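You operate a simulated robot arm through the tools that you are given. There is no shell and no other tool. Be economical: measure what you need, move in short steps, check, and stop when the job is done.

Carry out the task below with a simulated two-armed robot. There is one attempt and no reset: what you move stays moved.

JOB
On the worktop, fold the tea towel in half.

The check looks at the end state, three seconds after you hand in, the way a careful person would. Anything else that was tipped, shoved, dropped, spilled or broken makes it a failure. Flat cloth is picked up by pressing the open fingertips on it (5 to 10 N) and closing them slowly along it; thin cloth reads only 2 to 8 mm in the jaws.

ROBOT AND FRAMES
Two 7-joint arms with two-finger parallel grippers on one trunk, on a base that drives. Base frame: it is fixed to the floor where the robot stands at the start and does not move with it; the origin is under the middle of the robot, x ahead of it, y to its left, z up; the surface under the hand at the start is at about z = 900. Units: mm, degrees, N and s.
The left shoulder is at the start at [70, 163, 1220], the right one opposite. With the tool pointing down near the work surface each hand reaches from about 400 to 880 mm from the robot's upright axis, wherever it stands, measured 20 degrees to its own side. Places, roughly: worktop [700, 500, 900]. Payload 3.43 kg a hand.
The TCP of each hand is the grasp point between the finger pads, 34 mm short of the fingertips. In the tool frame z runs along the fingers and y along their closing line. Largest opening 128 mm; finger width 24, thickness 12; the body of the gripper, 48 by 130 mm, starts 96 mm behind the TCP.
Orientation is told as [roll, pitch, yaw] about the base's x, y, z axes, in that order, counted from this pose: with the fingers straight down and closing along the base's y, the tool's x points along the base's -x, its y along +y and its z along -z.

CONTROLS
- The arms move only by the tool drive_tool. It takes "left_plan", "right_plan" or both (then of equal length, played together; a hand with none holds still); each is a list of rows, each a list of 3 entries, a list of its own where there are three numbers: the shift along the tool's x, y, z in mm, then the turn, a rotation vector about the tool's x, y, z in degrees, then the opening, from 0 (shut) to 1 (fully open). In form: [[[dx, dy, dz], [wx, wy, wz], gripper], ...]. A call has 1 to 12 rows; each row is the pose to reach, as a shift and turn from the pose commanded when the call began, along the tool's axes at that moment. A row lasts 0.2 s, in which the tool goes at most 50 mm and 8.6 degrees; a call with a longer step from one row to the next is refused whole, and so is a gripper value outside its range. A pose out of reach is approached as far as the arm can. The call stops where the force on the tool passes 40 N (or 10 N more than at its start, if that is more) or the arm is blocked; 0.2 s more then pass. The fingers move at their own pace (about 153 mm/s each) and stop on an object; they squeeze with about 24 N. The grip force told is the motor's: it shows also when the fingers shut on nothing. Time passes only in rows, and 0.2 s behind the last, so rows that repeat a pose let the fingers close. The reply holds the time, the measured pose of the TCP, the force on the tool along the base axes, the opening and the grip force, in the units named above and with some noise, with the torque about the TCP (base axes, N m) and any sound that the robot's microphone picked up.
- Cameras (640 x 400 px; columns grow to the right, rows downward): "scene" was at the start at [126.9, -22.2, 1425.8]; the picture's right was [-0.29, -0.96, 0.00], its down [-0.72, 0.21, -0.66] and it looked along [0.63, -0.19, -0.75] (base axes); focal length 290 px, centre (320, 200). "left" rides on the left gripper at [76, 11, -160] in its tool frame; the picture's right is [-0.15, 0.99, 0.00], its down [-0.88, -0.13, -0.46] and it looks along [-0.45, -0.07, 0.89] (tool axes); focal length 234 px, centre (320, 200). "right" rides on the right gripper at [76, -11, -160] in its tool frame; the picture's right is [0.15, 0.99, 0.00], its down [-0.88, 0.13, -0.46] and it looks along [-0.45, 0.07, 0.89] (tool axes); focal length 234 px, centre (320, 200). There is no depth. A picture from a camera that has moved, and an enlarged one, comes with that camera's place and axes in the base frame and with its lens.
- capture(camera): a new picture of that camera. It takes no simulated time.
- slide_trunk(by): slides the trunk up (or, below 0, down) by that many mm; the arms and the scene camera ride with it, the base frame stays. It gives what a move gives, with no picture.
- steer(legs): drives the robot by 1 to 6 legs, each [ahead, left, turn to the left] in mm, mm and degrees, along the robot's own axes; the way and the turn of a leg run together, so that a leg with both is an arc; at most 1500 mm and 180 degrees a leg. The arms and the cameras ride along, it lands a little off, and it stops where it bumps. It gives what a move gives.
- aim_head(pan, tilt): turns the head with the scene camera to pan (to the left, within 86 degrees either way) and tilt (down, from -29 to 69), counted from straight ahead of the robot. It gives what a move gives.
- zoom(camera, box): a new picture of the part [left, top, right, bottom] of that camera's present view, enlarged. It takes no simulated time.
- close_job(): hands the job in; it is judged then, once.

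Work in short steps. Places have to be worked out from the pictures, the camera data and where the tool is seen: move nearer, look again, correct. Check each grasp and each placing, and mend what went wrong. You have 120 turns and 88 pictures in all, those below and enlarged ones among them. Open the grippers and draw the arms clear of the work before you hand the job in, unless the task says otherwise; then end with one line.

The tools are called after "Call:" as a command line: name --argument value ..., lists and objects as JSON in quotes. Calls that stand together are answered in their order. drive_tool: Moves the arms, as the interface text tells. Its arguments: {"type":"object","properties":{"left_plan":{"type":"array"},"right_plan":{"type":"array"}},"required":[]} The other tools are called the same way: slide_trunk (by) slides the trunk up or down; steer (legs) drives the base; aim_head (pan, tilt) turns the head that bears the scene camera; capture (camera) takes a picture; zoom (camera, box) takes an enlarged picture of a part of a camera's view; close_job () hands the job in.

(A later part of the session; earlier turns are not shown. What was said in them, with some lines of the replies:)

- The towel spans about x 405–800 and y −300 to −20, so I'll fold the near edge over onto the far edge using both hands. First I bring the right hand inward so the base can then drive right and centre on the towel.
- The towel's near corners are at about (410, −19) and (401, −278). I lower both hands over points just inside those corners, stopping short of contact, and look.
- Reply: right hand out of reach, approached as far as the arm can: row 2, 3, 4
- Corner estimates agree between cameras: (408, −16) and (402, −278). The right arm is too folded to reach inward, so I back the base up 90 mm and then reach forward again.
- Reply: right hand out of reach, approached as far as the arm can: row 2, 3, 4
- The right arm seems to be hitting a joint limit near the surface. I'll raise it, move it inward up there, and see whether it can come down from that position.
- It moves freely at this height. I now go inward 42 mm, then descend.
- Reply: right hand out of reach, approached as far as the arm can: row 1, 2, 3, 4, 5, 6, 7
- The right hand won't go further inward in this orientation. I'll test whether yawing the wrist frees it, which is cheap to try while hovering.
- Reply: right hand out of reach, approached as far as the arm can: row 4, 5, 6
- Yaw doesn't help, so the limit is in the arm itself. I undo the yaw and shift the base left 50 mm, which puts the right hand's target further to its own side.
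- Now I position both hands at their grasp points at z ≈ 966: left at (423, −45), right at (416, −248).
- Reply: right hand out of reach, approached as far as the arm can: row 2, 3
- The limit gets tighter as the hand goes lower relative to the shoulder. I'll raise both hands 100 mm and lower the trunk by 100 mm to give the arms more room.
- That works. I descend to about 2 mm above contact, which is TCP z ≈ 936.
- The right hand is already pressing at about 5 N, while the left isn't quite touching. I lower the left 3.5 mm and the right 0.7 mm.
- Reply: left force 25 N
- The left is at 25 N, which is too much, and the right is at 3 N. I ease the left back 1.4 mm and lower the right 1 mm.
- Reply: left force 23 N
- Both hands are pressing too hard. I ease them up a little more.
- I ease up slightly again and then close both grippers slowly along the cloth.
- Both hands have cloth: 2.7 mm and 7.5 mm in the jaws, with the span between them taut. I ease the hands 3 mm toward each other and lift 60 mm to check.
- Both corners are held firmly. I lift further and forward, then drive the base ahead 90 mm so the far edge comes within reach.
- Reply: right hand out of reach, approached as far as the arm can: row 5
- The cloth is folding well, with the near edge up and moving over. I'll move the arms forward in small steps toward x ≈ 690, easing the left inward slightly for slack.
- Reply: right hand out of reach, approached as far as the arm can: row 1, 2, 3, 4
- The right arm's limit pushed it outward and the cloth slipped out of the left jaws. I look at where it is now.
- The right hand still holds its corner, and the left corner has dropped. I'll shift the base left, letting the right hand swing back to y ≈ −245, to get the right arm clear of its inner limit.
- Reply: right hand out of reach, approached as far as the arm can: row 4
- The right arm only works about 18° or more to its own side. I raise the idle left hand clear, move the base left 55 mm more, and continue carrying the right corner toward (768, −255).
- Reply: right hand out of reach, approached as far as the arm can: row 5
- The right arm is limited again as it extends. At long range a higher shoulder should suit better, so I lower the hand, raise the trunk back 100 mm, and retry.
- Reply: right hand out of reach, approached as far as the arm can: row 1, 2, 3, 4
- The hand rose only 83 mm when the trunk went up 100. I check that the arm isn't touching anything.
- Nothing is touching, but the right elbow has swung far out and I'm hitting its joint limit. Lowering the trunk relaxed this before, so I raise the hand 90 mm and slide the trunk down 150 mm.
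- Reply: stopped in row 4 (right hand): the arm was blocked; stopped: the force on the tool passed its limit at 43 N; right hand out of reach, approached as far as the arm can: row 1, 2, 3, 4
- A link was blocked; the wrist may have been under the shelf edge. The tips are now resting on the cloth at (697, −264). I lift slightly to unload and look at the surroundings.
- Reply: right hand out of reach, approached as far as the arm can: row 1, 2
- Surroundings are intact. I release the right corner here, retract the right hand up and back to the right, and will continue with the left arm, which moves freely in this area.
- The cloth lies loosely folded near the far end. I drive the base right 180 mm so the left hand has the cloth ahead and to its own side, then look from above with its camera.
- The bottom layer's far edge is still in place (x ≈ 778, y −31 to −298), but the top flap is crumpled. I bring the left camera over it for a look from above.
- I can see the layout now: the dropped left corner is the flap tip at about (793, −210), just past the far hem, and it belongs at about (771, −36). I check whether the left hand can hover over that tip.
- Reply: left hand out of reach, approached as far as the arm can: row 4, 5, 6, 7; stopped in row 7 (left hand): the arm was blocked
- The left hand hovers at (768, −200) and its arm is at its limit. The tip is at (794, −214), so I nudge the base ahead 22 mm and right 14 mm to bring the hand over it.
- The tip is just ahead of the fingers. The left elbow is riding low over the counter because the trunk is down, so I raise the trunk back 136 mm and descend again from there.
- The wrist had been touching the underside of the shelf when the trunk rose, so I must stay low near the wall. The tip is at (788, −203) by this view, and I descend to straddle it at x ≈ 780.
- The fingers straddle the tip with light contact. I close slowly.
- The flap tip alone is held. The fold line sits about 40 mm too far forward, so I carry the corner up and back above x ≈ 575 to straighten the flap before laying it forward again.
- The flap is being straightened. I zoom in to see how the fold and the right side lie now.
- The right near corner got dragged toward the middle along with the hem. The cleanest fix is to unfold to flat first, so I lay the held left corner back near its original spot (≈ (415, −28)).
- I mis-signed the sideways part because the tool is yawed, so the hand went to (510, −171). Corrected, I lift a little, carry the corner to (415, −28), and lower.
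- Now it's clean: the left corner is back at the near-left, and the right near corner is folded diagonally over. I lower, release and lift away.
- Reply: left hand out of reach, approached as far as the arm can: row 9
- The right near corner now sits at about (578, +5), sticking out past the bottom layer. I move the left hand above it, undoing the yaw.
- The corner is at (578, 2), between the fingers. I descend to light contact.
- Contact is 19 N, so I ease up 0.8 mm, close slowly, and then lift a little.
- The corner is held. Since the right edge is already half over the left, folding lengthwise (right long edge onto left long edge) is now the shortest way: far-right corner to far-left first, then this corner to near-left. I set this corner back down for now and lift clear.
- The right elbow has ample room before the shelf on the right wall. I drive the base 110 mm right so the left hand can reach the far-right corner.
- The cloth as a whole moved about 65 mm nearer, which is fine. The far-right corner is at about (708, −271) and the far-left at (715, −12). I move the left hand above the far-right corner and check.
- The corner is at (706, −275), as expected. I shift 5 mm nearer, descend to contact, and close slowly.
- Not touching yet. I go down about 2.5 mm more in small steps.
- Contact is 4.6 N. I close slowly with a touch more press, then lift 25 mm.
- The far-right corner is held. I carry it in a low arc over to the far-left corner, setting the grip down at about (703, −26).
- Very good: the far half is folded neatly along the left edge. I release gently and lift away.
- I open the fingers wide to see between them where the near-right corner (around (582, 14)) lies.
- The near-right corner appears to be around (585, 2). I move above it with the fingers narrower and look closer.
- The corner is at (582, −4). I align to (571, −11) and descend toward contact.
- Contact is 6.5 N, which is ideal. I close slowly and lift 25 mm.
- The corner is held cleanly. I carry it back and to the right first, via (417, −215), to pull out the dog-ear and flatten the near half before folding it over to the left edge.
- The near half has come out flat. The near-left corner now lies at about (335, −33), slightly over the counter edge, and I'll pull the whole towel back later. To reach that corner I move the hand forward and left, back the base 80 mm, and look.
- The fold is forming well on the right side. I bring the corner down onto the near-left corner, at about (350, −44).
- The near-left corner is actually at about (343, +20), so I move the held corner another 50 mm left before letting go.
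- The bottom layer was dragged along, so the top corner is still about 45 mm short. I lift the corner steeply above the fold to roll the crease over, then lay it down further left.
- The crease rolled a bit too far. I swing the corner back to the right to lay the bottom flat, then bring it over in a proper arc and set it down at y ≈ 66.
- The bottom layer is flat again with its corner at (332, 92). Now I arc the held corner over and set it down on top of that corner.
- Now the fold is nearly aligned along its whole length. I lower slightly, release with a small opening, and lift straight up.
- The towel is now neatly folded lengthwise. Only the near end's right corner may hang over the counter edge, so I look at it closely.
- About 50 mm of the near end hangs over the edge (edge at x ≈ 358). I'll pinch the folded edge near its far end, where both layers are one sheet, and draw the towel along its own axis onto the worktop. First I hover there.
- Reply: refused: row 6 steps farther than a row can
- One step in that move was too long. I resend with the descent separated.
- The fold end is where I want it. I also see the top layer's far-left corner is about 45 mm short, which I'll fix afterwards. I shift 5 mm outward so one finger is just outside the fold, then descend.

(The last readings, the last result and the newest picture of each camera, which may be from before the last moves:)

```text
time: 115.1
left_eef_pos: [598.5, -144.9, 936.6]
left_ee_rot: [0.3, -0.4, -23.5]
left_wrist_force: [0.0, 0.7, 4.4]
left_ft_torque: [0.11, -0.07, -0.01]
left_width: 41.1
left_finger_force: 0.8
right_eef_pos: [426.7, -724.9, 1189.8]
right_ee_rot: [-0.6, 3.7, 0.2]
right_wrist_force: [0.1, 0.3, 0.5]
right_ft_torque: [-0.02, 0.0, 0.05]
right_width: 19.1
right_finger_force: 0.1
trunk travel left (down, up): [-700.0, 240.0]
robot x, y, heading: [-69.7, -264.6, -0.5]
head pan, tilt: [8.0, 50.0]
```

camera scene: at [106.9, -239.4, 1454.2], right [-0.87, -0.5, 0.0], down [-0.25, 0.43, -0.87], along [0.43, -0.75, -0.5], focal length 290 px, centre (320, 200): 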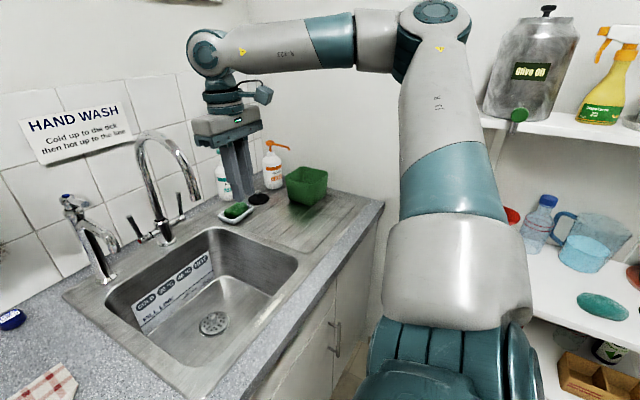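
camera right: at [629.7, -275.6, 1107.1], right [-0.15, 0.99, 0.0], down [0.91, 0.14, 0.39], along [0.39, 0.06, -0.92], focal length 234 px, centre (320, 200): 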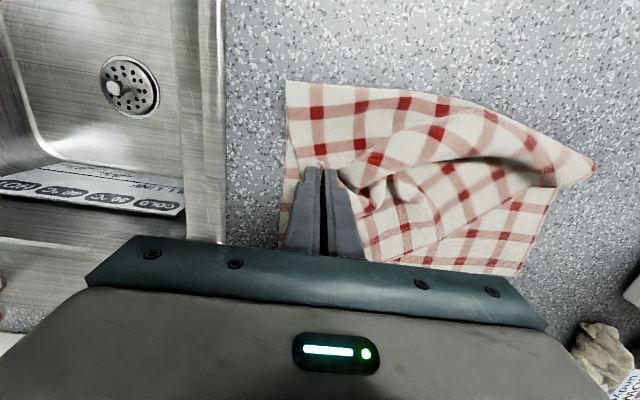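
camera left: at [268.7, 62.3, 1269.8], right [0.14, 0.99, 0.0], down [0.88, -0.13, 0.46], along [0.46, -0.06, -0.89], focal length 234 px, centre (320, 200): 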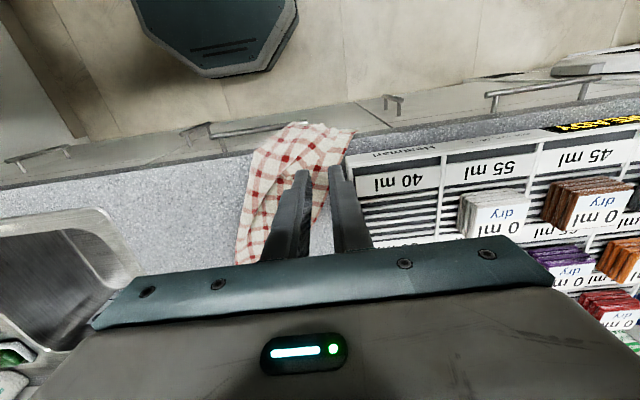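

Contact is 4.4 N. I press 0.4 mm more, close slowly on the fold, and look before dragging.

Call:
drive_tool --left_plan '[[[0, 0, 0.5], [0, 0, 0], 0.29], [[0, 0, 0.5], [0, 0, 0], 0.26], [[0, 0, 0.5], [0, 0, 0], 0.23], [[0, 0, 0.5], [0, 0, 0], 0.2], [[0, 0, 0.5], [0, 0, 0], 0.17], [[0, 0, 0.5], [0, 0, 0], 0.14], [[0, 0, 0.5], [0, 0, 0], 0.11], [[0, 0, 0.5], [0, 0, 0], 0.08], [[0, 0, 0.5], [0, 0, 0], 0.05], [[0, 0, 0.5], [0, 0, 0], 0.02], [[0, 0, 0.5], [0, 0, 0], 0], [[0, 0, 0.5], [0, 0, 0], 0]]'

Call:
zoom --camera "left" --box '[180, 60, 460, 235]'

```text
time: 117.7
left_eef_pos: [597.7, -145.4, 936.6]
left_ee_rot: [0.2, -0.5, -23.4]
left_wrist_force: [0.3, 1.3, 13.1]
left_ft_torque: [0.12, -0.01, 0.0]
left_width: 4.0
left_finger_force: 23.6
right_eef_pos: [425.8, -724.8, 1191.4]
right_ee_rot: [-0.5, 3.7, 0.1]
right_wrist_force: [0.0, 0.0, 0.0]
right_ft_torque: [-0.02, -0.03, 0.01]
right_width: 19.2
right_finger_force: 0.1
trunk travel left (down, up): [-700.0, 240.0]
robot x, y, heading: [-70.6, -265.5, 0.0]
head pan, tilt: [8.0, 50.0]
```

```text
2.29 times, centred on (320, 148) of left
camera zoom: at [531.6, -104.0, 1095.6], right [0.53, 0.85, 0.0], down [0.75, -0.47, 0.46], along [0.39, -0.24, -0.89], focal length 535 px, centre (320, 320)
```

zoom: 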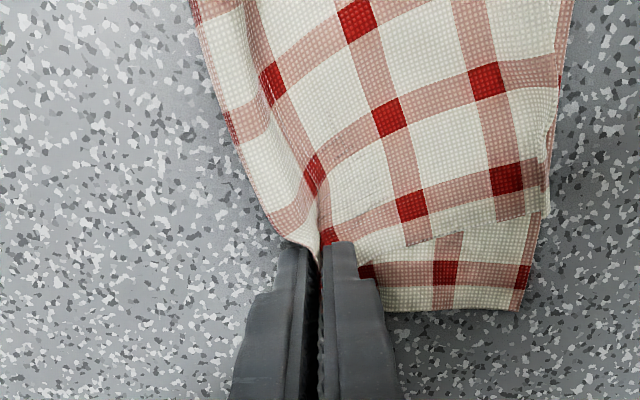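

4 mm in the jaws, so the fold is gripped. I lift 6 mm and draw the towel slowly 80 mm along its axis.

Call:
drive_tool --left_plan '[[[0, 0, -6], [0, 0, 0], 0], [[-8, 0, -6], [0, 0, 0], 0], [[-16, 0, -6], [0, 0, 0], 0], [[-24, 0, -6], [0, 0, 0], 0], [[-32, 0, -6], [0, 0, 0], 0], [[-40, 0, -6], [0, 0, 0], 0], [[-48, 0, -6], [0, 0, 0], 0], [[-56, 0, -6], [0, 0, 0], 0], [[-64, 0, -6], [0, 0, 0], 0], [[-72, 0, -6], [0, 0, 0], 0], [[-80, 0, -6], [0, 0, 0], 0]]'

Call:
zoom --camera "scene" --box '[120, 80, 440, 280]'

```text
time: 120.1
left_eef_pos: [672.2, -177.9, 941.7]
left_ee_rot: [0.3, -0.3, -23.5]
left_wrist_force: [0.0, 0.3, 0.0]
left_ft_torque: [0.01, -0.01, 0.0]
left_width: 3.7
left_finger_force: 24.0
right_eef_pos: [427.0, -724.4, 1190.5]
right_ee_rot: [-0.5, 3.8, 0.2]
right_wrist_force: [0.2, -0.5, 0.8]
right_ft_torque: [-0.02, 0.01, 0.05]
right_width: 19.0
right_finger_force: 0.0
trunk travel left (down, up): [-700.0, 240.0]
robot x, y, heading: [-70.9, -267.0, -0.3]
head pan, tilt: [8.0, 50.0]
```

```text
2.00 times, centred on (280, 180) of scene
camera zoom: at [58.5, -256.7, 1424.7], right [0.14, -0.99, 0.0], down [-0.76, -0.1, -0.64], along [0.64, 0.09, -0.77], focal length 579 px, centre (400, 240)
```

zoom: 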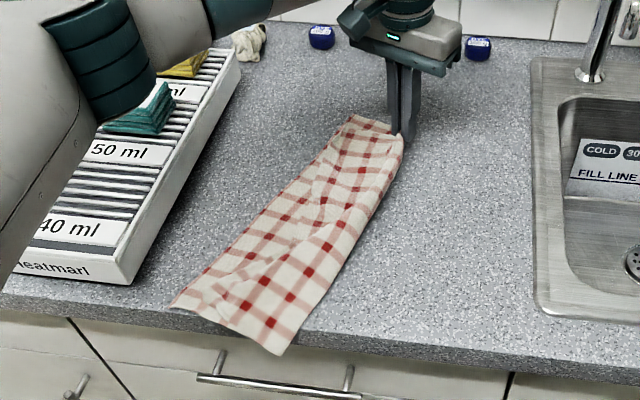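

That worked very well: the towel slid along intact and straightened. A little near-end overhang remains, so I pull another 45 mm.

Call:
drive_tool --left_plan '[[[-8, 0, 0], [0, 0, 0], 0], [[-16, 0, 0], [0, 0, 0], 0], [[-24, 0, 0], [0, 0, 0], 0], [[-32, 0, 0], [0, 0, 0], 0], [[-40, 0, 0], [0, 0, 0], 0], [[-45, 0, 0], [0, 0, 0], 0]]'

Call:
capture --camera "scene"

```text
time: 121.5
left_eef_pos: [713.7, -194.6, 942.1]
left_ee_rot: [0.2, -0.4, -23.5]
left_wrist_force: [-0.6, -0.4, 0.4]
left_ft_torque: [0.01, -0.06, -0.03]
left_width: 3.9
left_finger_force: 24.2
right_eef_pos: [426.5, -725.1, 1190.4]
right_ee_rot: [-0.6, 3.8, 0.1]
right_wrist_force: [0.1, 0.2, -0.9]
right_ft_torque: [0.01, -0.04, -0.01]
right_width: 19.1
right_finger_force: 0.0
trunk travel left (down, up): [-700.0, 240.0]
robot x, y, heading: [-70.5, -267.2, -0.1]
head pan, tilt: [8.0, 50.0]
```

```text
12 pictures are left
camera scene: at [58.3, -256.5, 1424.7], right [0.14, -0.99, 0.0], down [-0.76, -0.1, -0.64], along [0.64, 0.09, -0.77], focal length 290 px, centre (320, 200)
```

scene: 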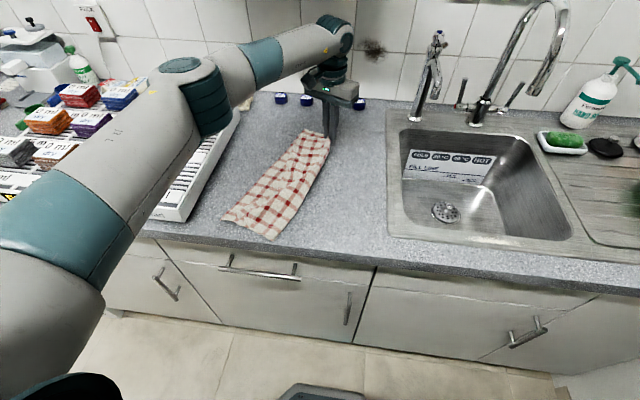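

The whole towel is now on the worktop. I lower, open slowly to let the fold spread back, lift, and look at the far end.

Call:
drive_tool --left_plan '[[[0, 0, 5], [0, 0, 0], 0], [[0, 0, 5], [0, 0, 0], 0.06], [[0, 0, 5], [0, 0, 0], 0.12], [[0, 0, 5], [0, 0, 0], 0.18], [[0, 0, 5], [0, 0, 0], 0.24], [[0, 0, -15], [0, 0, 0], 0.24], [[0, 0, -50], [0, 0, 0], 0.24], [[20, 15, -75], [0, 0, 0], 0.5], [[40, 30, -90], [0, 0, 0], 0.8], [[50, 40, -95], [0, 0, 0], 1], [[50, 40, -95], [0, 0, 0], 1]]'

Call:
capture --camera "left"

```text
time: 123.9
left_eef_pos: [686.1, -136.2, 1035.9]
left_ee_rot: [0.2, -0.4, -23.5]
left_wrist_force: [-0.6, -1.0, 0.0]
left_ft_torque: [-0.03, -0.03, 0.01]
left_width: 127.8
left_finger_force: 0.1
right_eef_pos: [426.4, -724.6, 1189.5]
right_ee_rot: [-0.6, 3.7, 0.1]
right_wrist_force: [0.6, 0.0, 0.7]
right_ft_torque: [0.01, 0.02, -0.02]
right_width: 19.2
right_finger_force: 0.2
trunk travel left (down, up): [-700.0, 240.0]
robot x, y, heading: [-71.8, -268.6, -0.2]
head pan, tilt: [8.0, 50.0]
```

```text
11 pictures are left
camera left: at [618.8, -96.0, 1196.0], right [0.53, 0.85, 0.0], down [0.75, -0.47, 0.46], along [0.39, -0.24, -0.89], focal length 234 px, centre (320, 200)
```

left: 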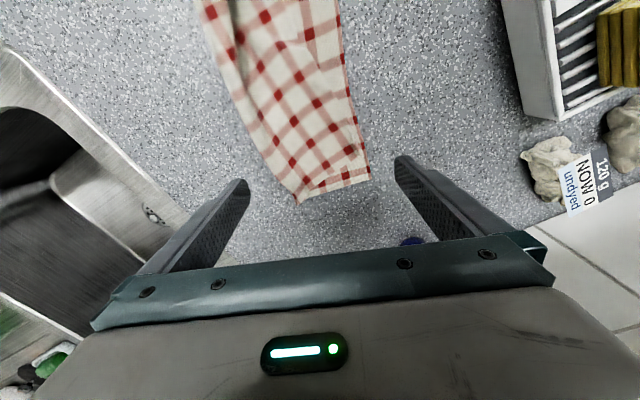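

The far end looks much better aligned now. I zoom in to check the layers.

Call:
zoom --camera "left" --box '[200, 80, 420, 217]'

```text
2.91 times, centred on (310, 148) of left
camera zoom: at [618.8, -96.0, 1196.0], right [0.53, 0.85, 0.0], down [0.75, -0.47, 0.46], along [0.39, -0.24, -0.89], focal length 681 px, centre (349, 350)
```

zoom: 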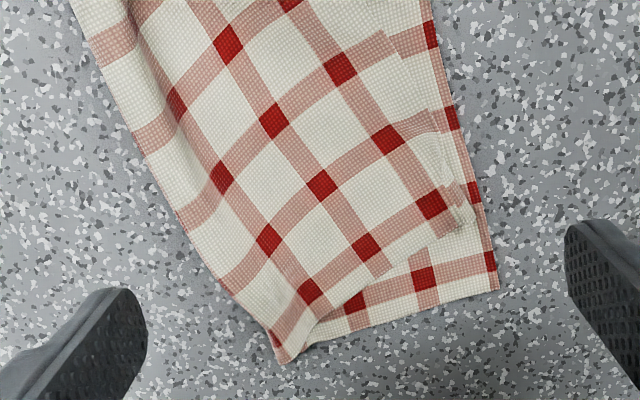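

The top layer's far corner at (721, −92) is about 35 mm short of the bottom corner at (758, −99). I pinch just that top corner and draw it out. I go down over it first.

Call:
drive_tool --left_plan '[[[0, 20, 0], [0, 0, 0], 0.5], [[-2, 45, 10], [0, 0, 0], 0.2], [[-2, 45, 50], [0, 0, 0], 0.2], [[-2, 45, 80], [0, 0, 0], 0.2], [[-2, 45, 94], [0, 0, 0], 0.2], [[-2, 45, 98], [0, 0, 0], 0.2], [[-2, 45, 98], [0, 0, 0], 0.2]]'

Call:
zoom --camera "left" --box '[220, 80, 440, 217]'

```text
time: 125.5
left_eef_pos: [703.3, -95.6, 937.9]
left_ee_rot: [0.3, -0.4, -23.6]
left_wrist_force: [-0.2, 0.4, 0.8]
left_ft_torque: [-0.02, 0.0, 0.01]
left_width: 25.2
left_finger_force: 0.0
right_eef_pos: [427.3, -724.8, 1191.0]
right_ee_rot: [-0.5, 3.7, 0.1]
right_wrist_force: [0.3, -0.6, -0.1]
right_ft_torque: [-0.02, -0.03, -0.03]
right_width: 19.3
right_finger_force: 0.1
trunk travel left (down, up): [-700.0, 240.0]
robot x, y, heading: [-71.0, -267.7, -0.1]
head pan, tilt: [8.0, 50.0]
```

```text
2.91 times, centred on (330, 148) of left
camera zoom: at [637.4, -54.8, 1098.9], right [0.53, 0.85, 0.0], down [0.75, -0.47, 0.46], along [0.39, -0.24, -0.89], focal length 681 px, centre (291, 350)
```

zoom: 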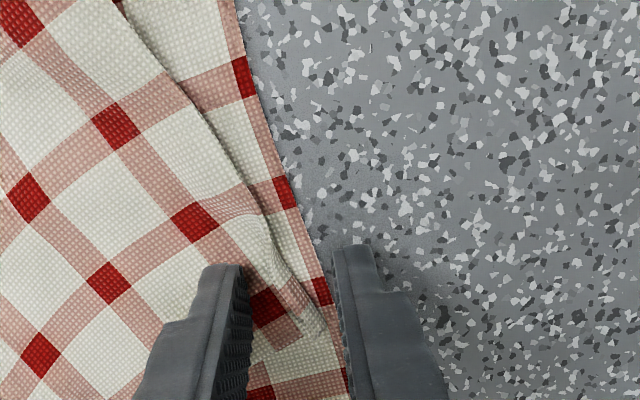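

The outer finger is off the cloth entirely. I shift 10 mm inward (raised a little) and press lightly.

Call:
drive_tool --left_plan '[[[-4, -10, -6], [0, 0, 0], 0.2], [[-4, -10, -2], [0, 0, 0], 0.2], [[-4, -10, 0.8], [0, 0, 0], 0.2], [[-4, -10, 1.6], [0, 0, 0], 0.2], [[-4, -10, 1.6], [0, 0, 0], 0.2]]'

```text
time: 126.7
left_eef_pos: [702.9, -108.5, 937.8]
left_ee_rot: [0.2, -0.5, -23.4]
left_wrist_force: [0.6, 0.3, 0.4]
left_ft_torque: [-0.02, -0.03, 0.01]
left_width: 25.8
left_finger_force: 0.1
right_eef_pos: [426.5, -724.5, 1190.4]
right_ee_rot: [-0.6, 3.8, 0.1]
right_wrist_force: [-0.2, 0.5, -0.2]
right_ft_torque: [0.03, -0.01, -0.03]
right_width: 19.3
right_finger_force: 0.1
trunk travel left (down, up): [-700.0, 240.0]
robot x, y, heading: [-73.1, -267.6, -0.1]
head pan, tilt: [8.0, 50.0]
```

Call:
drive_tool --left_plan '[[[-3, 2, 0.8], [0, 0, 0], 0.2], [[-3, 2, 1.6], [0, 0, 0], 0.2], [[-3, 2, 1.6], [0, 0, 0], 0.2]]'

```text
time: 127.5
left_eef_pos: [706.7, -108.7, 936.9]
left_ee_rot: [0.3, -0.4, -23.6]
left_wrist_force: [-0.4, 0.1, 3.4]
left_ft_torque: [0.0, -0.06, -0.02]
left_width: 25.5
left_finger_force: 0.0
right_eef_pos: [425.6, -724.5, 1189.5]
right_ee_rot: [-0.6, 3.7, 0.3]
right_wrist_force: [0.0, -0.2, -0.3]
right_ft_torque: [-0.02, 0.01, 0.02]
right_width: 19.2
right_finger_force: 0.0
trunk travel left (down, up): [-700.0, 240.0]
robot x, y, heading: [-72.7, -267.0, -0.4]
head pan, tilt: [8.0, 50.0]
```

Contact is light at 3.4 N. I press 0.3 mm more, close, then lift 8 mm and look.

Call:
drive_tool --left_plan '[[[0, 0, 0.3], [0, 0, 0], 0.17], [[0, 0, 0.3], [0, 0, 0], 0.14], [[0, 0, 0.3], [0, 0, 0], 0.11], [[0, 0, 0.3], [0, 0, 0], 0.08], [[0, 0, 0.3], [0, 0, 0], 0.05], [[0, 0, 0.3], [0, 0, 0], 0.02], [[0, 0, 0.3], [0, 0, 0], 0], [[0, 0, 0.3], [0, 0, 0], 0], [[0, 0, -6], [0, 0, 0], 0], [[0, 0, -14], [0, 0, 0], 0]]'

Call:
zoom --camera "left" --box '[220, 80, 440, 217]'

```text
time: 129.7
left_eef_pos: [706.2, -108.6, 950.4]
left_ee_rot: [0.2, -0.4, -23.5]
left_wrist_force: [0.5, -0.4, 0.1]
left_ft_torque: [0.0, -0.01, -0.01]
left_width: 1.6
left_finger_force: 24.4
right_eef_pos: [427.3, -725.1, 1189.0]
right_ee_rot: [-0.7, 3.7, 0.2]
right_wrist_force: [-0.5, -0.2, -0.7]
right_ft_torque: [-0.01, -0.04, 0.01]
right_width: 19.2
right_finger_force: 0.1
trunk travel left (down, up): [-700.0, 240.0]
robot x, y, heading: [-65.9, -268.6, -0.1]
head pan, tilt: [8.0, 50.0]
```

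```text
2.91 times, centred on (330, 148) of left
camera zoom: at [640.0, -67.3, 1110.9], right [0.53, 0.85, 0.0], down [0.75, -0.47, 0.46], along [0.39, -0.24, -0.89], focal length 681 px, centre (291, 350)
```

zoom: 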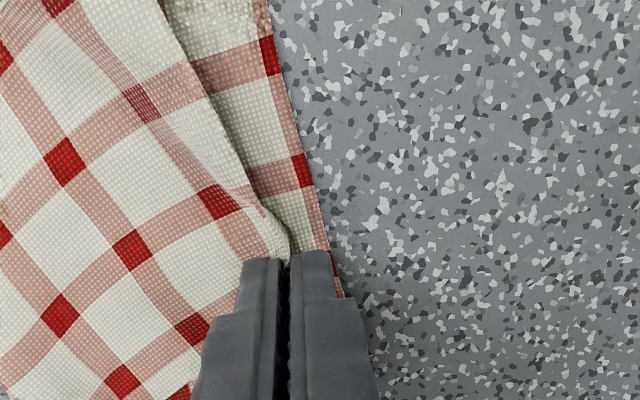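

The top layer alone is held. I draw it about 40 mm outward to match the bottom corner, lower, and release.

Call:
drive_tool --left_plan '[[[-9, 5, 0], [0, 0, 0], 0], [[-18, 9, 0], [0, 0, 0], 0], [[-27, 14, 0], [0, 0, 0], 0], [[-36, 18, 0], [0, 0, 0], 0], [[-36, 18, 11], [0, 0, 0], 0], [[-36, 18, 11], [0, 0, 0], 0.05], [[-36, 18, 11], [0, 0, 0], 0.1], [[-36, 18, 11], [0, 0, 0], 0.15], [[-36, 18, -15], [0, 0, 0], 0.15], [[-25, 18, -50], [0, 0, 0], 0.3], [[0, 18, -80], [0, 0, 0], 0.6], [[20, 18, -85], [0, 0, 0], 1]]'

Call:
zoom --camera "left" --box '[160, 40, 440, 215]'

```text
time: 132.3
left_eef_pos: [692.5, -82.0, 1033.6]
left_ee_rot: [0.1, -0.4, -23.7]
left_wrist_force: [-0.3, 0.5, -0.4]
left_ft_torque: [-0.02, 0.0, -0.01]
left_width: 127.7
left_finger_force: 0.0
left hand out of reach, approached as far as the arm can: row 3, 4, 5, 6, 7, 8, 9, 10
right_eef_pos: [426.5, -723.7, 1189.8]
right_ee_rot: [-0.7, 3.7, 0.2]
right_wrist_force: [0.9, -0.3, -0.2]
right_ft_torque: [-0.03, -0.03, 0.03]
right_width: 19.0
right_finger_force: 0.0
trunk travel left (down, up): [-700.0, 240.0]
robot x, y, heading: [-69.8, -268.0, -0.2]
head pan, tilt: [8.0, 50.0]
```

```text
2.29 times, centred on (300, 128) of left
camera zoom: at [626.6, -40.3, 1193.6], right [0.53, 0.85, 0.0], down [0.75, -0.47, 0.46], along [0.39, -0.24, -0.89], focal length 535 px, centre (366, 366)
```

zoom: 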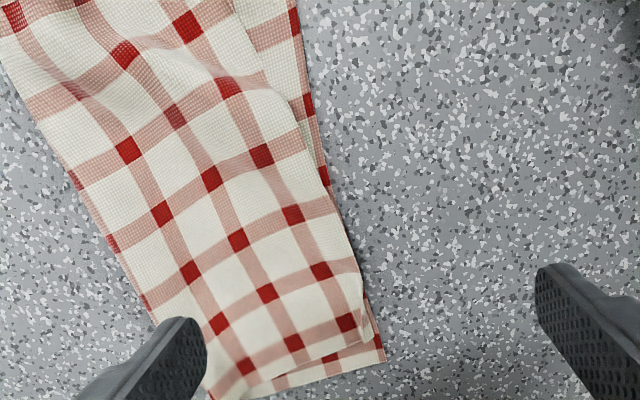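

The top and bottom layers now match within about 15 mm at the far end. I withdraw the left hand and check the whole towel.

Call:
drive_tool --left_plan '[[[40, 0, -10], [0, 0, 0], 0.6], [[80, 0, -20], [0, 0, 5], 0.6], [[120, 0, -40], [0, 0, 10], 0.6], [[160, 0, -60], [0, 0, 0], 0.6], [[200, 15, -80], [0, 0, 0], 0.6], [[240, 40, -90], [0, 0, 0], 0.6], [[260, 70, -110], [0, 0, 0], 0.6], [[270, 105, -125], [0, 0, 0], 0.6], [[270, 140, -140], [0, 0, 0], 0.6]]'

Call:
zoom --camera "scene" --box '[160, 80, 400, 260]'

```text
refused: row 4 steps farther than a row can; nothing moved
```

```text
2.22 times, centred on (280, 170) of scene
camera zoom: at [58.2, -255.4, 1424.7], right [0.14, -0.99, 0.0], down [-0.76, -0.1, -0.64], along [0.64, 0.09, -0.77], focal length 643 px, centre (409, 267)
```

zoom: 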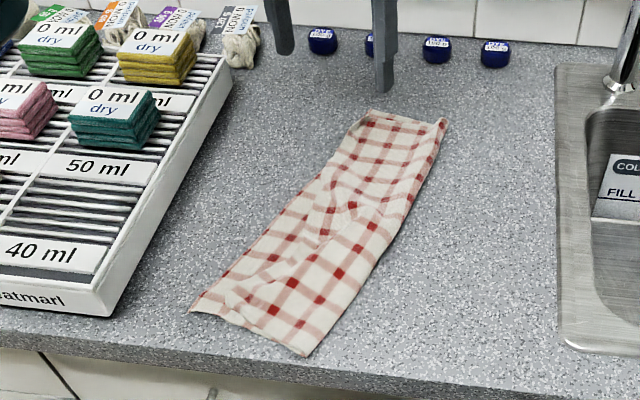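

The retreat was refused for step size, but the view shows a neat folded towel fully on the worktop. I withdraw with even steps and check the near end.

Call:
drive_tool --left_plan '[[[40, 0, -10], [0, 0, 0], 0.6], [[80, 0, -20], [0, 0, 0], 0.6], [[120, 0, -35], [0, 0, 0], 0.6], [[160, 5, -50], [0, 0, 0], 0.6], [[195, 20, -65], [0, 0, 0], 0.6], [[225, 40, -80], [0, 0, 0], 0.6], [[245, 70, -95], [0, 0, 0], 0.6], [[255, 105, -110], [0, 0, 0], 0.6], [[255, 140, -125], [0, 0, 0], 0.6]]'

Call:
zoom --camera "scene" --box '[210, 160, 330, 240]'

```text
time: 134.3
left_eef_pos: [516.1, 146.4, 1157.3]
left_ee_rot: [0.2, -0.4, -23.6]
left_wrist_force: [-0.1, -0.3, 0.6]
left_ft_torque: [0.01, 0.02, 0.01]
left_width: 76.7
left_finger_force: 0.0
right_eef_pos: [426.5, -724.5, 1189.8]
right_ee_rot: [-0.7, 3.7, 0.3]
right_wrist_force: [0.1, 0.1, -0.4]
right_ft_torque: [0.0, 0.0, 0.02]
right_width: 19.2
right_finger_force: 0.1
trunk travel left (down, up): [-700.0, 240.0]
robot x, y, heading: [-69.2, -270.6, -0.3]
head pan, tilt: [8.0, 50.0]
```

```text
5.00 times, centred on (270, 200) of scene
camera zoom: at [58.0, -255.8, 1424.7], right [0.14, -0.99, 0.0], down [-0.76, -0.1, -0.64], along [0.64, 0.09, -0.77], focal length 1448 px, centre (570, 200)
```

zoom: 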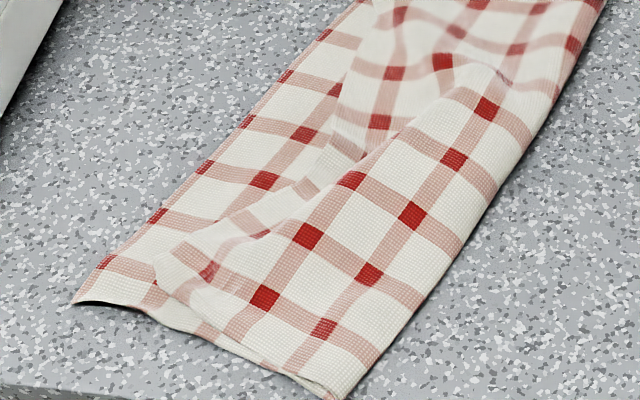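

The far end is good; at the near end the top corner at (427, −15) is about 37 mm inside the bottom corner at (405, 15). I fix it the same way, first moving above it.

Call:
drive_tool --left_plan '[[[1, -30, 20], [0, 0, 0], 0.4], [[2, -60, 40], [0, 0, 0], 0.2], [[3, -90, 60], [0, 0, 0], 0.2], [[4, -120, 80], [0, 0, 0], 0.2], [[5, -150, 100], [0, 0, 0], 0.2], [[5, -180, 125], [0, 0, 0], 0.2], [[5, -193, 160], [0, 0, 0], 0.2], [[5, -193, 195], [0, 0, 0], 0.2], [[5, -193, 205], [0, 0, 0], 0.2], [[5, -193, 205], [0, 0, 0], 0.2]]'

Call:
zoom --camera "left" --box '[180, 60, 460, 235]'

```text
time: 136.5
left_eef_pos: [435.9, -27.6, 953.8]
left_ee_rot: [0.2, -0.4, -23.6]
left_wrist_force: [0.4, -0.5, -0.5]
left_ft_torque: [0.03, 0.0, 0.02]
left_width: 25.4
left_finger_force: 0.0
right_eef_pos: [426.2, -724.7, 1191.7]
right_ee_rot: [-0.6, 3.7, 0.3]
right_wrist_force: [-0.7, -0.3, 0.1]
right_ft_torque: [-0.03, 0.02, -0.02]
right_width: 18.9
right_finger_force: 0.1
trunk travel left (down, up): [-700.0, 240.0]
robot x, y, heading: [-74.3, -266.2, -0.4]
head pan, tilt: [8.0, 50.0]
```

```text
2.29 times, centred on (320, 148) of left
camera zoom: at [369.9, 13.4, 1113.4], right [0.53, 0.85, 0.0], down [0.75, -0.47, 0.46], along [0.39, -0.24, -0.89], focal length 535 px, centre (320, 320)
```

zoom: 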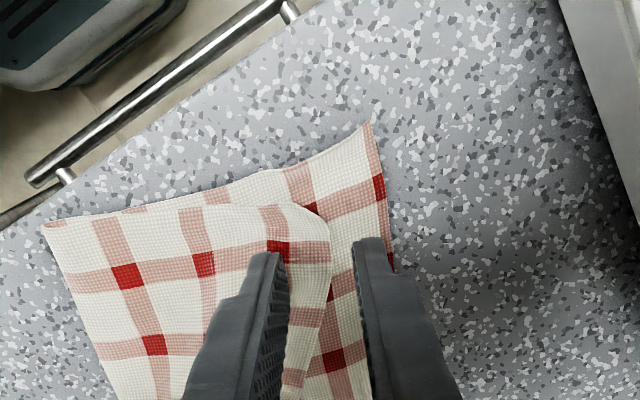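

The top corner's edge lies between the fingers. I shift 7 mm inward and 4 mm nearer, then descend to light contact.

Call:
drive_tool --left_plan '[[[4, -7, 5], [0, 0, 0], 0.2], [[4, -7, 12], [0, 0, 0], 0.2], [[4, -7, 15.5], [0, 0, 0], 0.2], [[4, -7, 16.5], [0, 0, 0], 0.2], [[4, -7, 16.5], [0, 0, 0], 0.2]]'

```text
time: 137.7
left_eef_pos: [429.1, -33.0, 936.9]
left_ee_rot: [0.2, -0.4, -23.5]
left_wrist_force: [0.0, 0.7, -0.2]
left_ft_torque: [0.03, 0.03, 0.01]
left_width: 25.5
left_finger_force: 0.1
right_eef_pos: [426.2, -724.8, 1190.7]
right_ee_rot: [-0.7, 3.7, 0.1]
right_wrist_force: [0.8, 0.5, -0.2]
right_ft_torque: [0.02, -0.01, -0.01]
right_width: 19.3
right_finger_force: 0.0
trunk travel left (down, up): [-700.0, 240.0]
robot x, y, heading: [-72.4, -267.9, -0.2]
head pan, tilt: [8.0, 50.0]
```

Call:
drive_tool --left_plan '[[[0, 0, 0.8], [0, 0, 0], 0.2], [[0, 0, 1.3], [0, 0, 0], 0.2], [[0, 0, 1.3], [0, 0, 0], 0.2]]'

```text
time: 138.5
left_eef_pos: [427.5, -34.2, 935.4]
left_ee_rot: [0.2, -0.5, -23.5]
left_wrist_force: [1.0, -0.3, 9.9]
left_ft_torque: [-0.09, 0.1, 0.02]
left_width: 24.7
left_finger_force: 0.0
right_eef_pos: [425.7, -725.1, 1190.5]
right_ee_rot: [-0.6, 3.7, 0.2]
right_wrist_force: [0.7, -0.1, 0.9]
right_ft_torque: [-0.02, 0.01, 0.0]
right_width: 18.9
right_finger_force: 0.1
trunk travel left (down, up): [-700.0, 240.0]
robot x, y, heading: [-70.4, -266.9, -0.2]
head pan, tilt: [8.0, 50.0]
```

Contact is 10 N. I ease up 0.3 mm, close slowly, lift 14 mm, and check.

Call:
drive_tool --left_plan '[[[0, 0, -0.3], [0, 0, 0], 0.17], [[0, 0, -0.3], [0, 0, 0], 0.14], [[0, 0, -0.3], [0, 0, 0], 0.11], [[0, 0, -0.3], [0, 0, 0], 0.08], [[0, 0, -0.3], [0, 0, 0], 0.05], [[0, 0, -0.3], [0, 0, 0], 0.02], [[0, 0, -0.3], [0, 0, 0], 0], [[0, 0, -0.3], [0, 0, 0], 0], [[0, 0, -7], [0, 0, 0], 0], [[0, 0, -14], [0, 0, 0], 0]]'

Call:
zoom --camera "left" --box '[180, 60, 460, 235]'

```text
time: 140.7
left_eef_pos: [426.8, -32.4, 949.4]
left_ee_rot: [0.1, -0.4, -23.4]
left_wrist_force: [-0.1, 0.1, -0.2]
left_ft_torque: [0.03, 0.02, -0.04]
left_width: 2.3
left_finger_force: 23.6
right_eef_pos: [426.0, -724.5, 1189.8]
right_ee_rot: [-0.6, 3.8, 0.2]
right_wrist_force: [-0.7, 0.2, -0.3]
right_ft_torque: [0.0, 0.0, -0.02]
right_width: 19.0
right_finger_force: 0.1
trunk travel left (down, up): [-700.0, 240.0]
robot x, y, heading: [-71.1, -267.0, -0.1]
head pan, tilt: [8.0, 50.0]
```

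```text
2.29 times, centred on (320, 148) of left
camera zoom: at [361.7, 7.9, 1109.0], right [0.53, 0.85, 0.0], down [0.75, -0.47, 0.46], along [0.39, -0.24, -0.89], focal length 535 px, centre (320, 320)
```

zoom: 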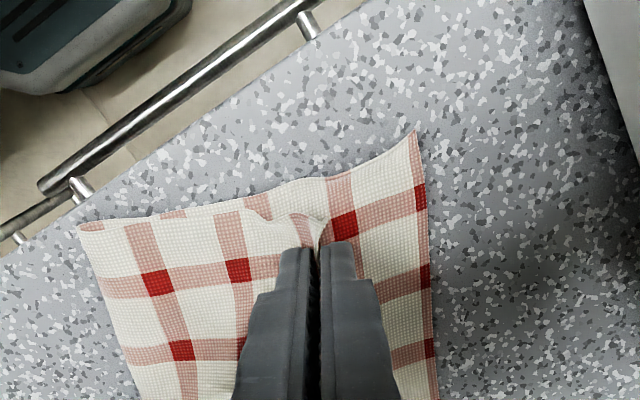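

The top corner is held. I draw it toward the bottom corner at (406, 23), moving about 43 mm, then lower, release and lift clear.

Call:
drive_tool --left_plan '[[[7, 9, -4], [0, 0, 0], 0], [[14, 18, -6], [0, 0, 0], 0], [[21, 27, -4], [0, 0, 0], 0], [[27, 34, 0], [0, 0, 0], 0], [[27, 34, 11], [0, 0, 0], 0], [[27, 34, 11], [0, 0, 0], 0.05], [[27, 34, 11], [0, 0, 0], 0.1], [[27, 34, 11], [0, 0, 0], 0.15], [[27, 34, -15], [0, 0, 0], 0.15], [[27, 34, -55], [0, 0, 0], 0.15], [[27, 34, -95], [0, 0, 0], 0.15], [[10, 60, -125], [0, 0, 0], 0.15]]'

Call:
drive_tool --left_plan '[[[-15, 30, -30], [0, 0, 0], 0.4], [[-30, 60, -55], [0, 0, 0], 0.6], [[-40, 90, -70], [0, 0, 0], 0.6], [[-40, 120, -80], [0, 0, 0], 0.6], [[-40, 140, -80], [0, 0, 0], 0.6]]'

Call:
zoom --camera "scene" --box '[190, 100, 350, 240]'

```text
time: 143.3
left_eef_pos: [440.3, 26.7, 1072.1]
left_ee_rot: [0.1, -0.2, -23.5]
left_wrist_force: [-0.4, 0.7, 1.1]
left_ft_torque: [-0.03, 0.05, 0.01]
left_width: 19.3
left_finger_force: 0.1
right_eef_pos: [428.0, -724.6, 1189.5]
right_ee_rot: [-0.7, 3.7, 0.3]
right_wrist_force: [0.0, 0.5, 0.0]
right_ft_torque: [-0.02, 0.0, 0.03]
right_width: 19.3
right_finger_force: 0.0
trunk travel left (down, up): [-700.0, 240.0]
robot x, y, heading: [-68.8, -268.7, -0.1]
head pan, tilt: [8.0, 50.0]
```

```text
time: 144.5
left_eef_pos: [534.0, 138.9, 1154.1]
left_ee_rot: [0.3, -0.5, -23.5]
left_wrist_force: [-0.7, -0.8, 0.8]
left_ft_torque: [-0.02, -0.01, 0.03]
left_width: 76.8
left_finger_force: 0.1
right_eef_pos: [427.5, -725.2, 1190.0]
right_ee_rot: [-0.6, 3.7, 0.2]
right_wrist_force: [0.6, -0.4, -0.3]
right_ft_torque: [0.02, -0.03, 0.01]
right_width: 19.3
right_finger_force: 0.0
trunk travel left (down, up): [-700.0, 240.0]
robot x, y, heading: [-68.1, -266.6, -0.2]
head pan, tilt: [8.0, 50.0]
```

```text
2.86 times, centred on (270, 170) of scene
camera zoom: at [58.5, -255.7, 1424.7], right [0.14, -0.99, 0.0], down [-0.76, -0.1, -0.64], along [0.64, 0.09, -0.77], focal length 827 px, centre (463, 286)
```

zoom: 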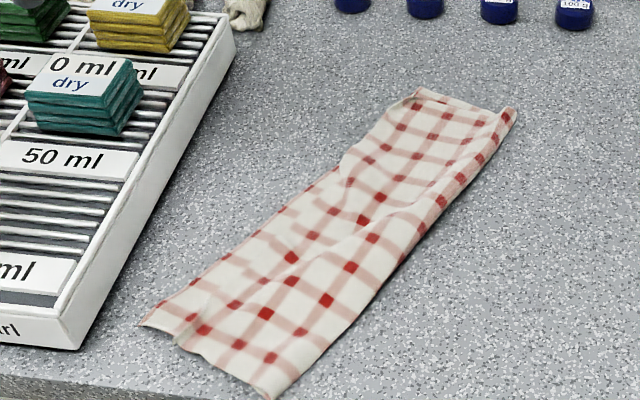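

The towel is now neatly folded in half, flat and fully on the worktop. I open both grippers, draw the arms back a bit, and take one last look at the surroundings.

Call:
drive_tool --left_plan '[[[30, 10, -20], [0, 0, 0], 1], [[60, 20, -40], [0, 0, 0], 1], [[60, 20, -40], [0, 0, 0], 1], [[60, 20, -40], [0, 0, 0], 1]]' --right_plan '[[[0, 0, -10], [0, 0, 0], 1], [[0, 0, -20], [0, 0, 0], 1], [[0, 0, -20], [0, 0, 0], 1], [[0, 0, -20], [0, 0, 0], 1]]'

Call:
aim_head --pan 15 --tilt 35

Call:
capture --camera "scene"

```text
time: 145.5
left_eef_pos: [486.2, 184.2, 1195.5]
left_ee_rot: [0.1, -0.4, -23.4]
left_wrist_force: [-1.1, 0.0, 0.0]
left_ft_torque: [-0.04, 0.0, -0.02]
left_width: 127.9
left_finger_force: 0.0
right_eef_pos: [427.1, -723.3, 1210.0]
right_ee_rot: [-0.6, 3.8, 0.2]
right_wrist_force: [0.3, 0.4, -0.8]
right_ft_torque: [-0.01, -0.01, 0.02]
right_width: 127.9
right_finger_force: 0.1
trunk travel left (down, up): [-700.0, 240.0]
robot x, y, heading: [-70.5, -270.8, -0.1]
head pan, tilt: [8.0, 50.0]
```

```text
time: 146.2
left_eef_pos: [486.9, 182.2, 1195.2]
left_ee_rot: [0.2, -0.4, -23.5]
left_wrist_force: [-0.8, -0.2, -0.6]
left_ft_torque: [0.02, 0.0, -0.02]
left_width: 127.9
left_finger_force: 0.1
right_eef_pos: [427.5, -724.6, 1208.8]
right_ee_rot: [-0.6, 3.7, 0.2]
right_wrist_force: [0.3, 0.4, 0.9]
right_ft_torque: [-0.02, -0.01, 0.01]
right_width: 127.9
right_finger_force: 0.0
trunk travel left (down, up): [-700.0, 240.0]
robot x, y, heading: [-71.1, -265.7, -0.1]
head pan, tilt: [15.0, 35.0]
```

```text
1 pictures are left
camera scene: at [67.0, -244.1, 1446.4], right [0.25, -0.97, 0.0], down [-0.56, -0.15, -0.82], along [0.79, 0.21, -0.57], focal length 290 px, centre (320, 200)
```

scene: 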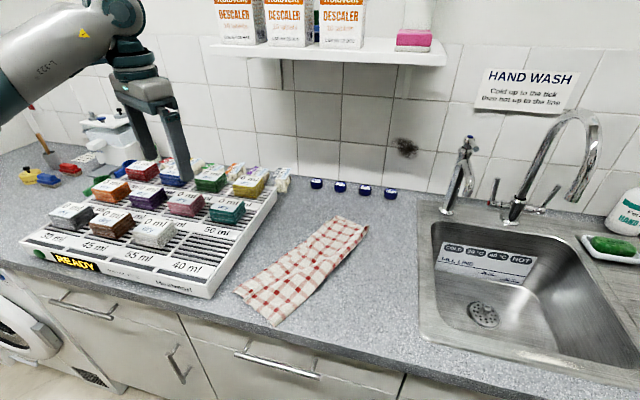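

Everything in view is in place, the towel is folded in half on the worktop, and both hands are open and clear. I hand in the job.

Call:
close_job

```text
The job is handed in.
```

The tea towel is folded in half lengthwise and lies fully on the worktop, with the edges matching to within a few centimetres. It now sits at a slight angle to the counter, and one wrist lightly touched the underside of the wall shelf, but nothing in my last views looked moved or tipped.
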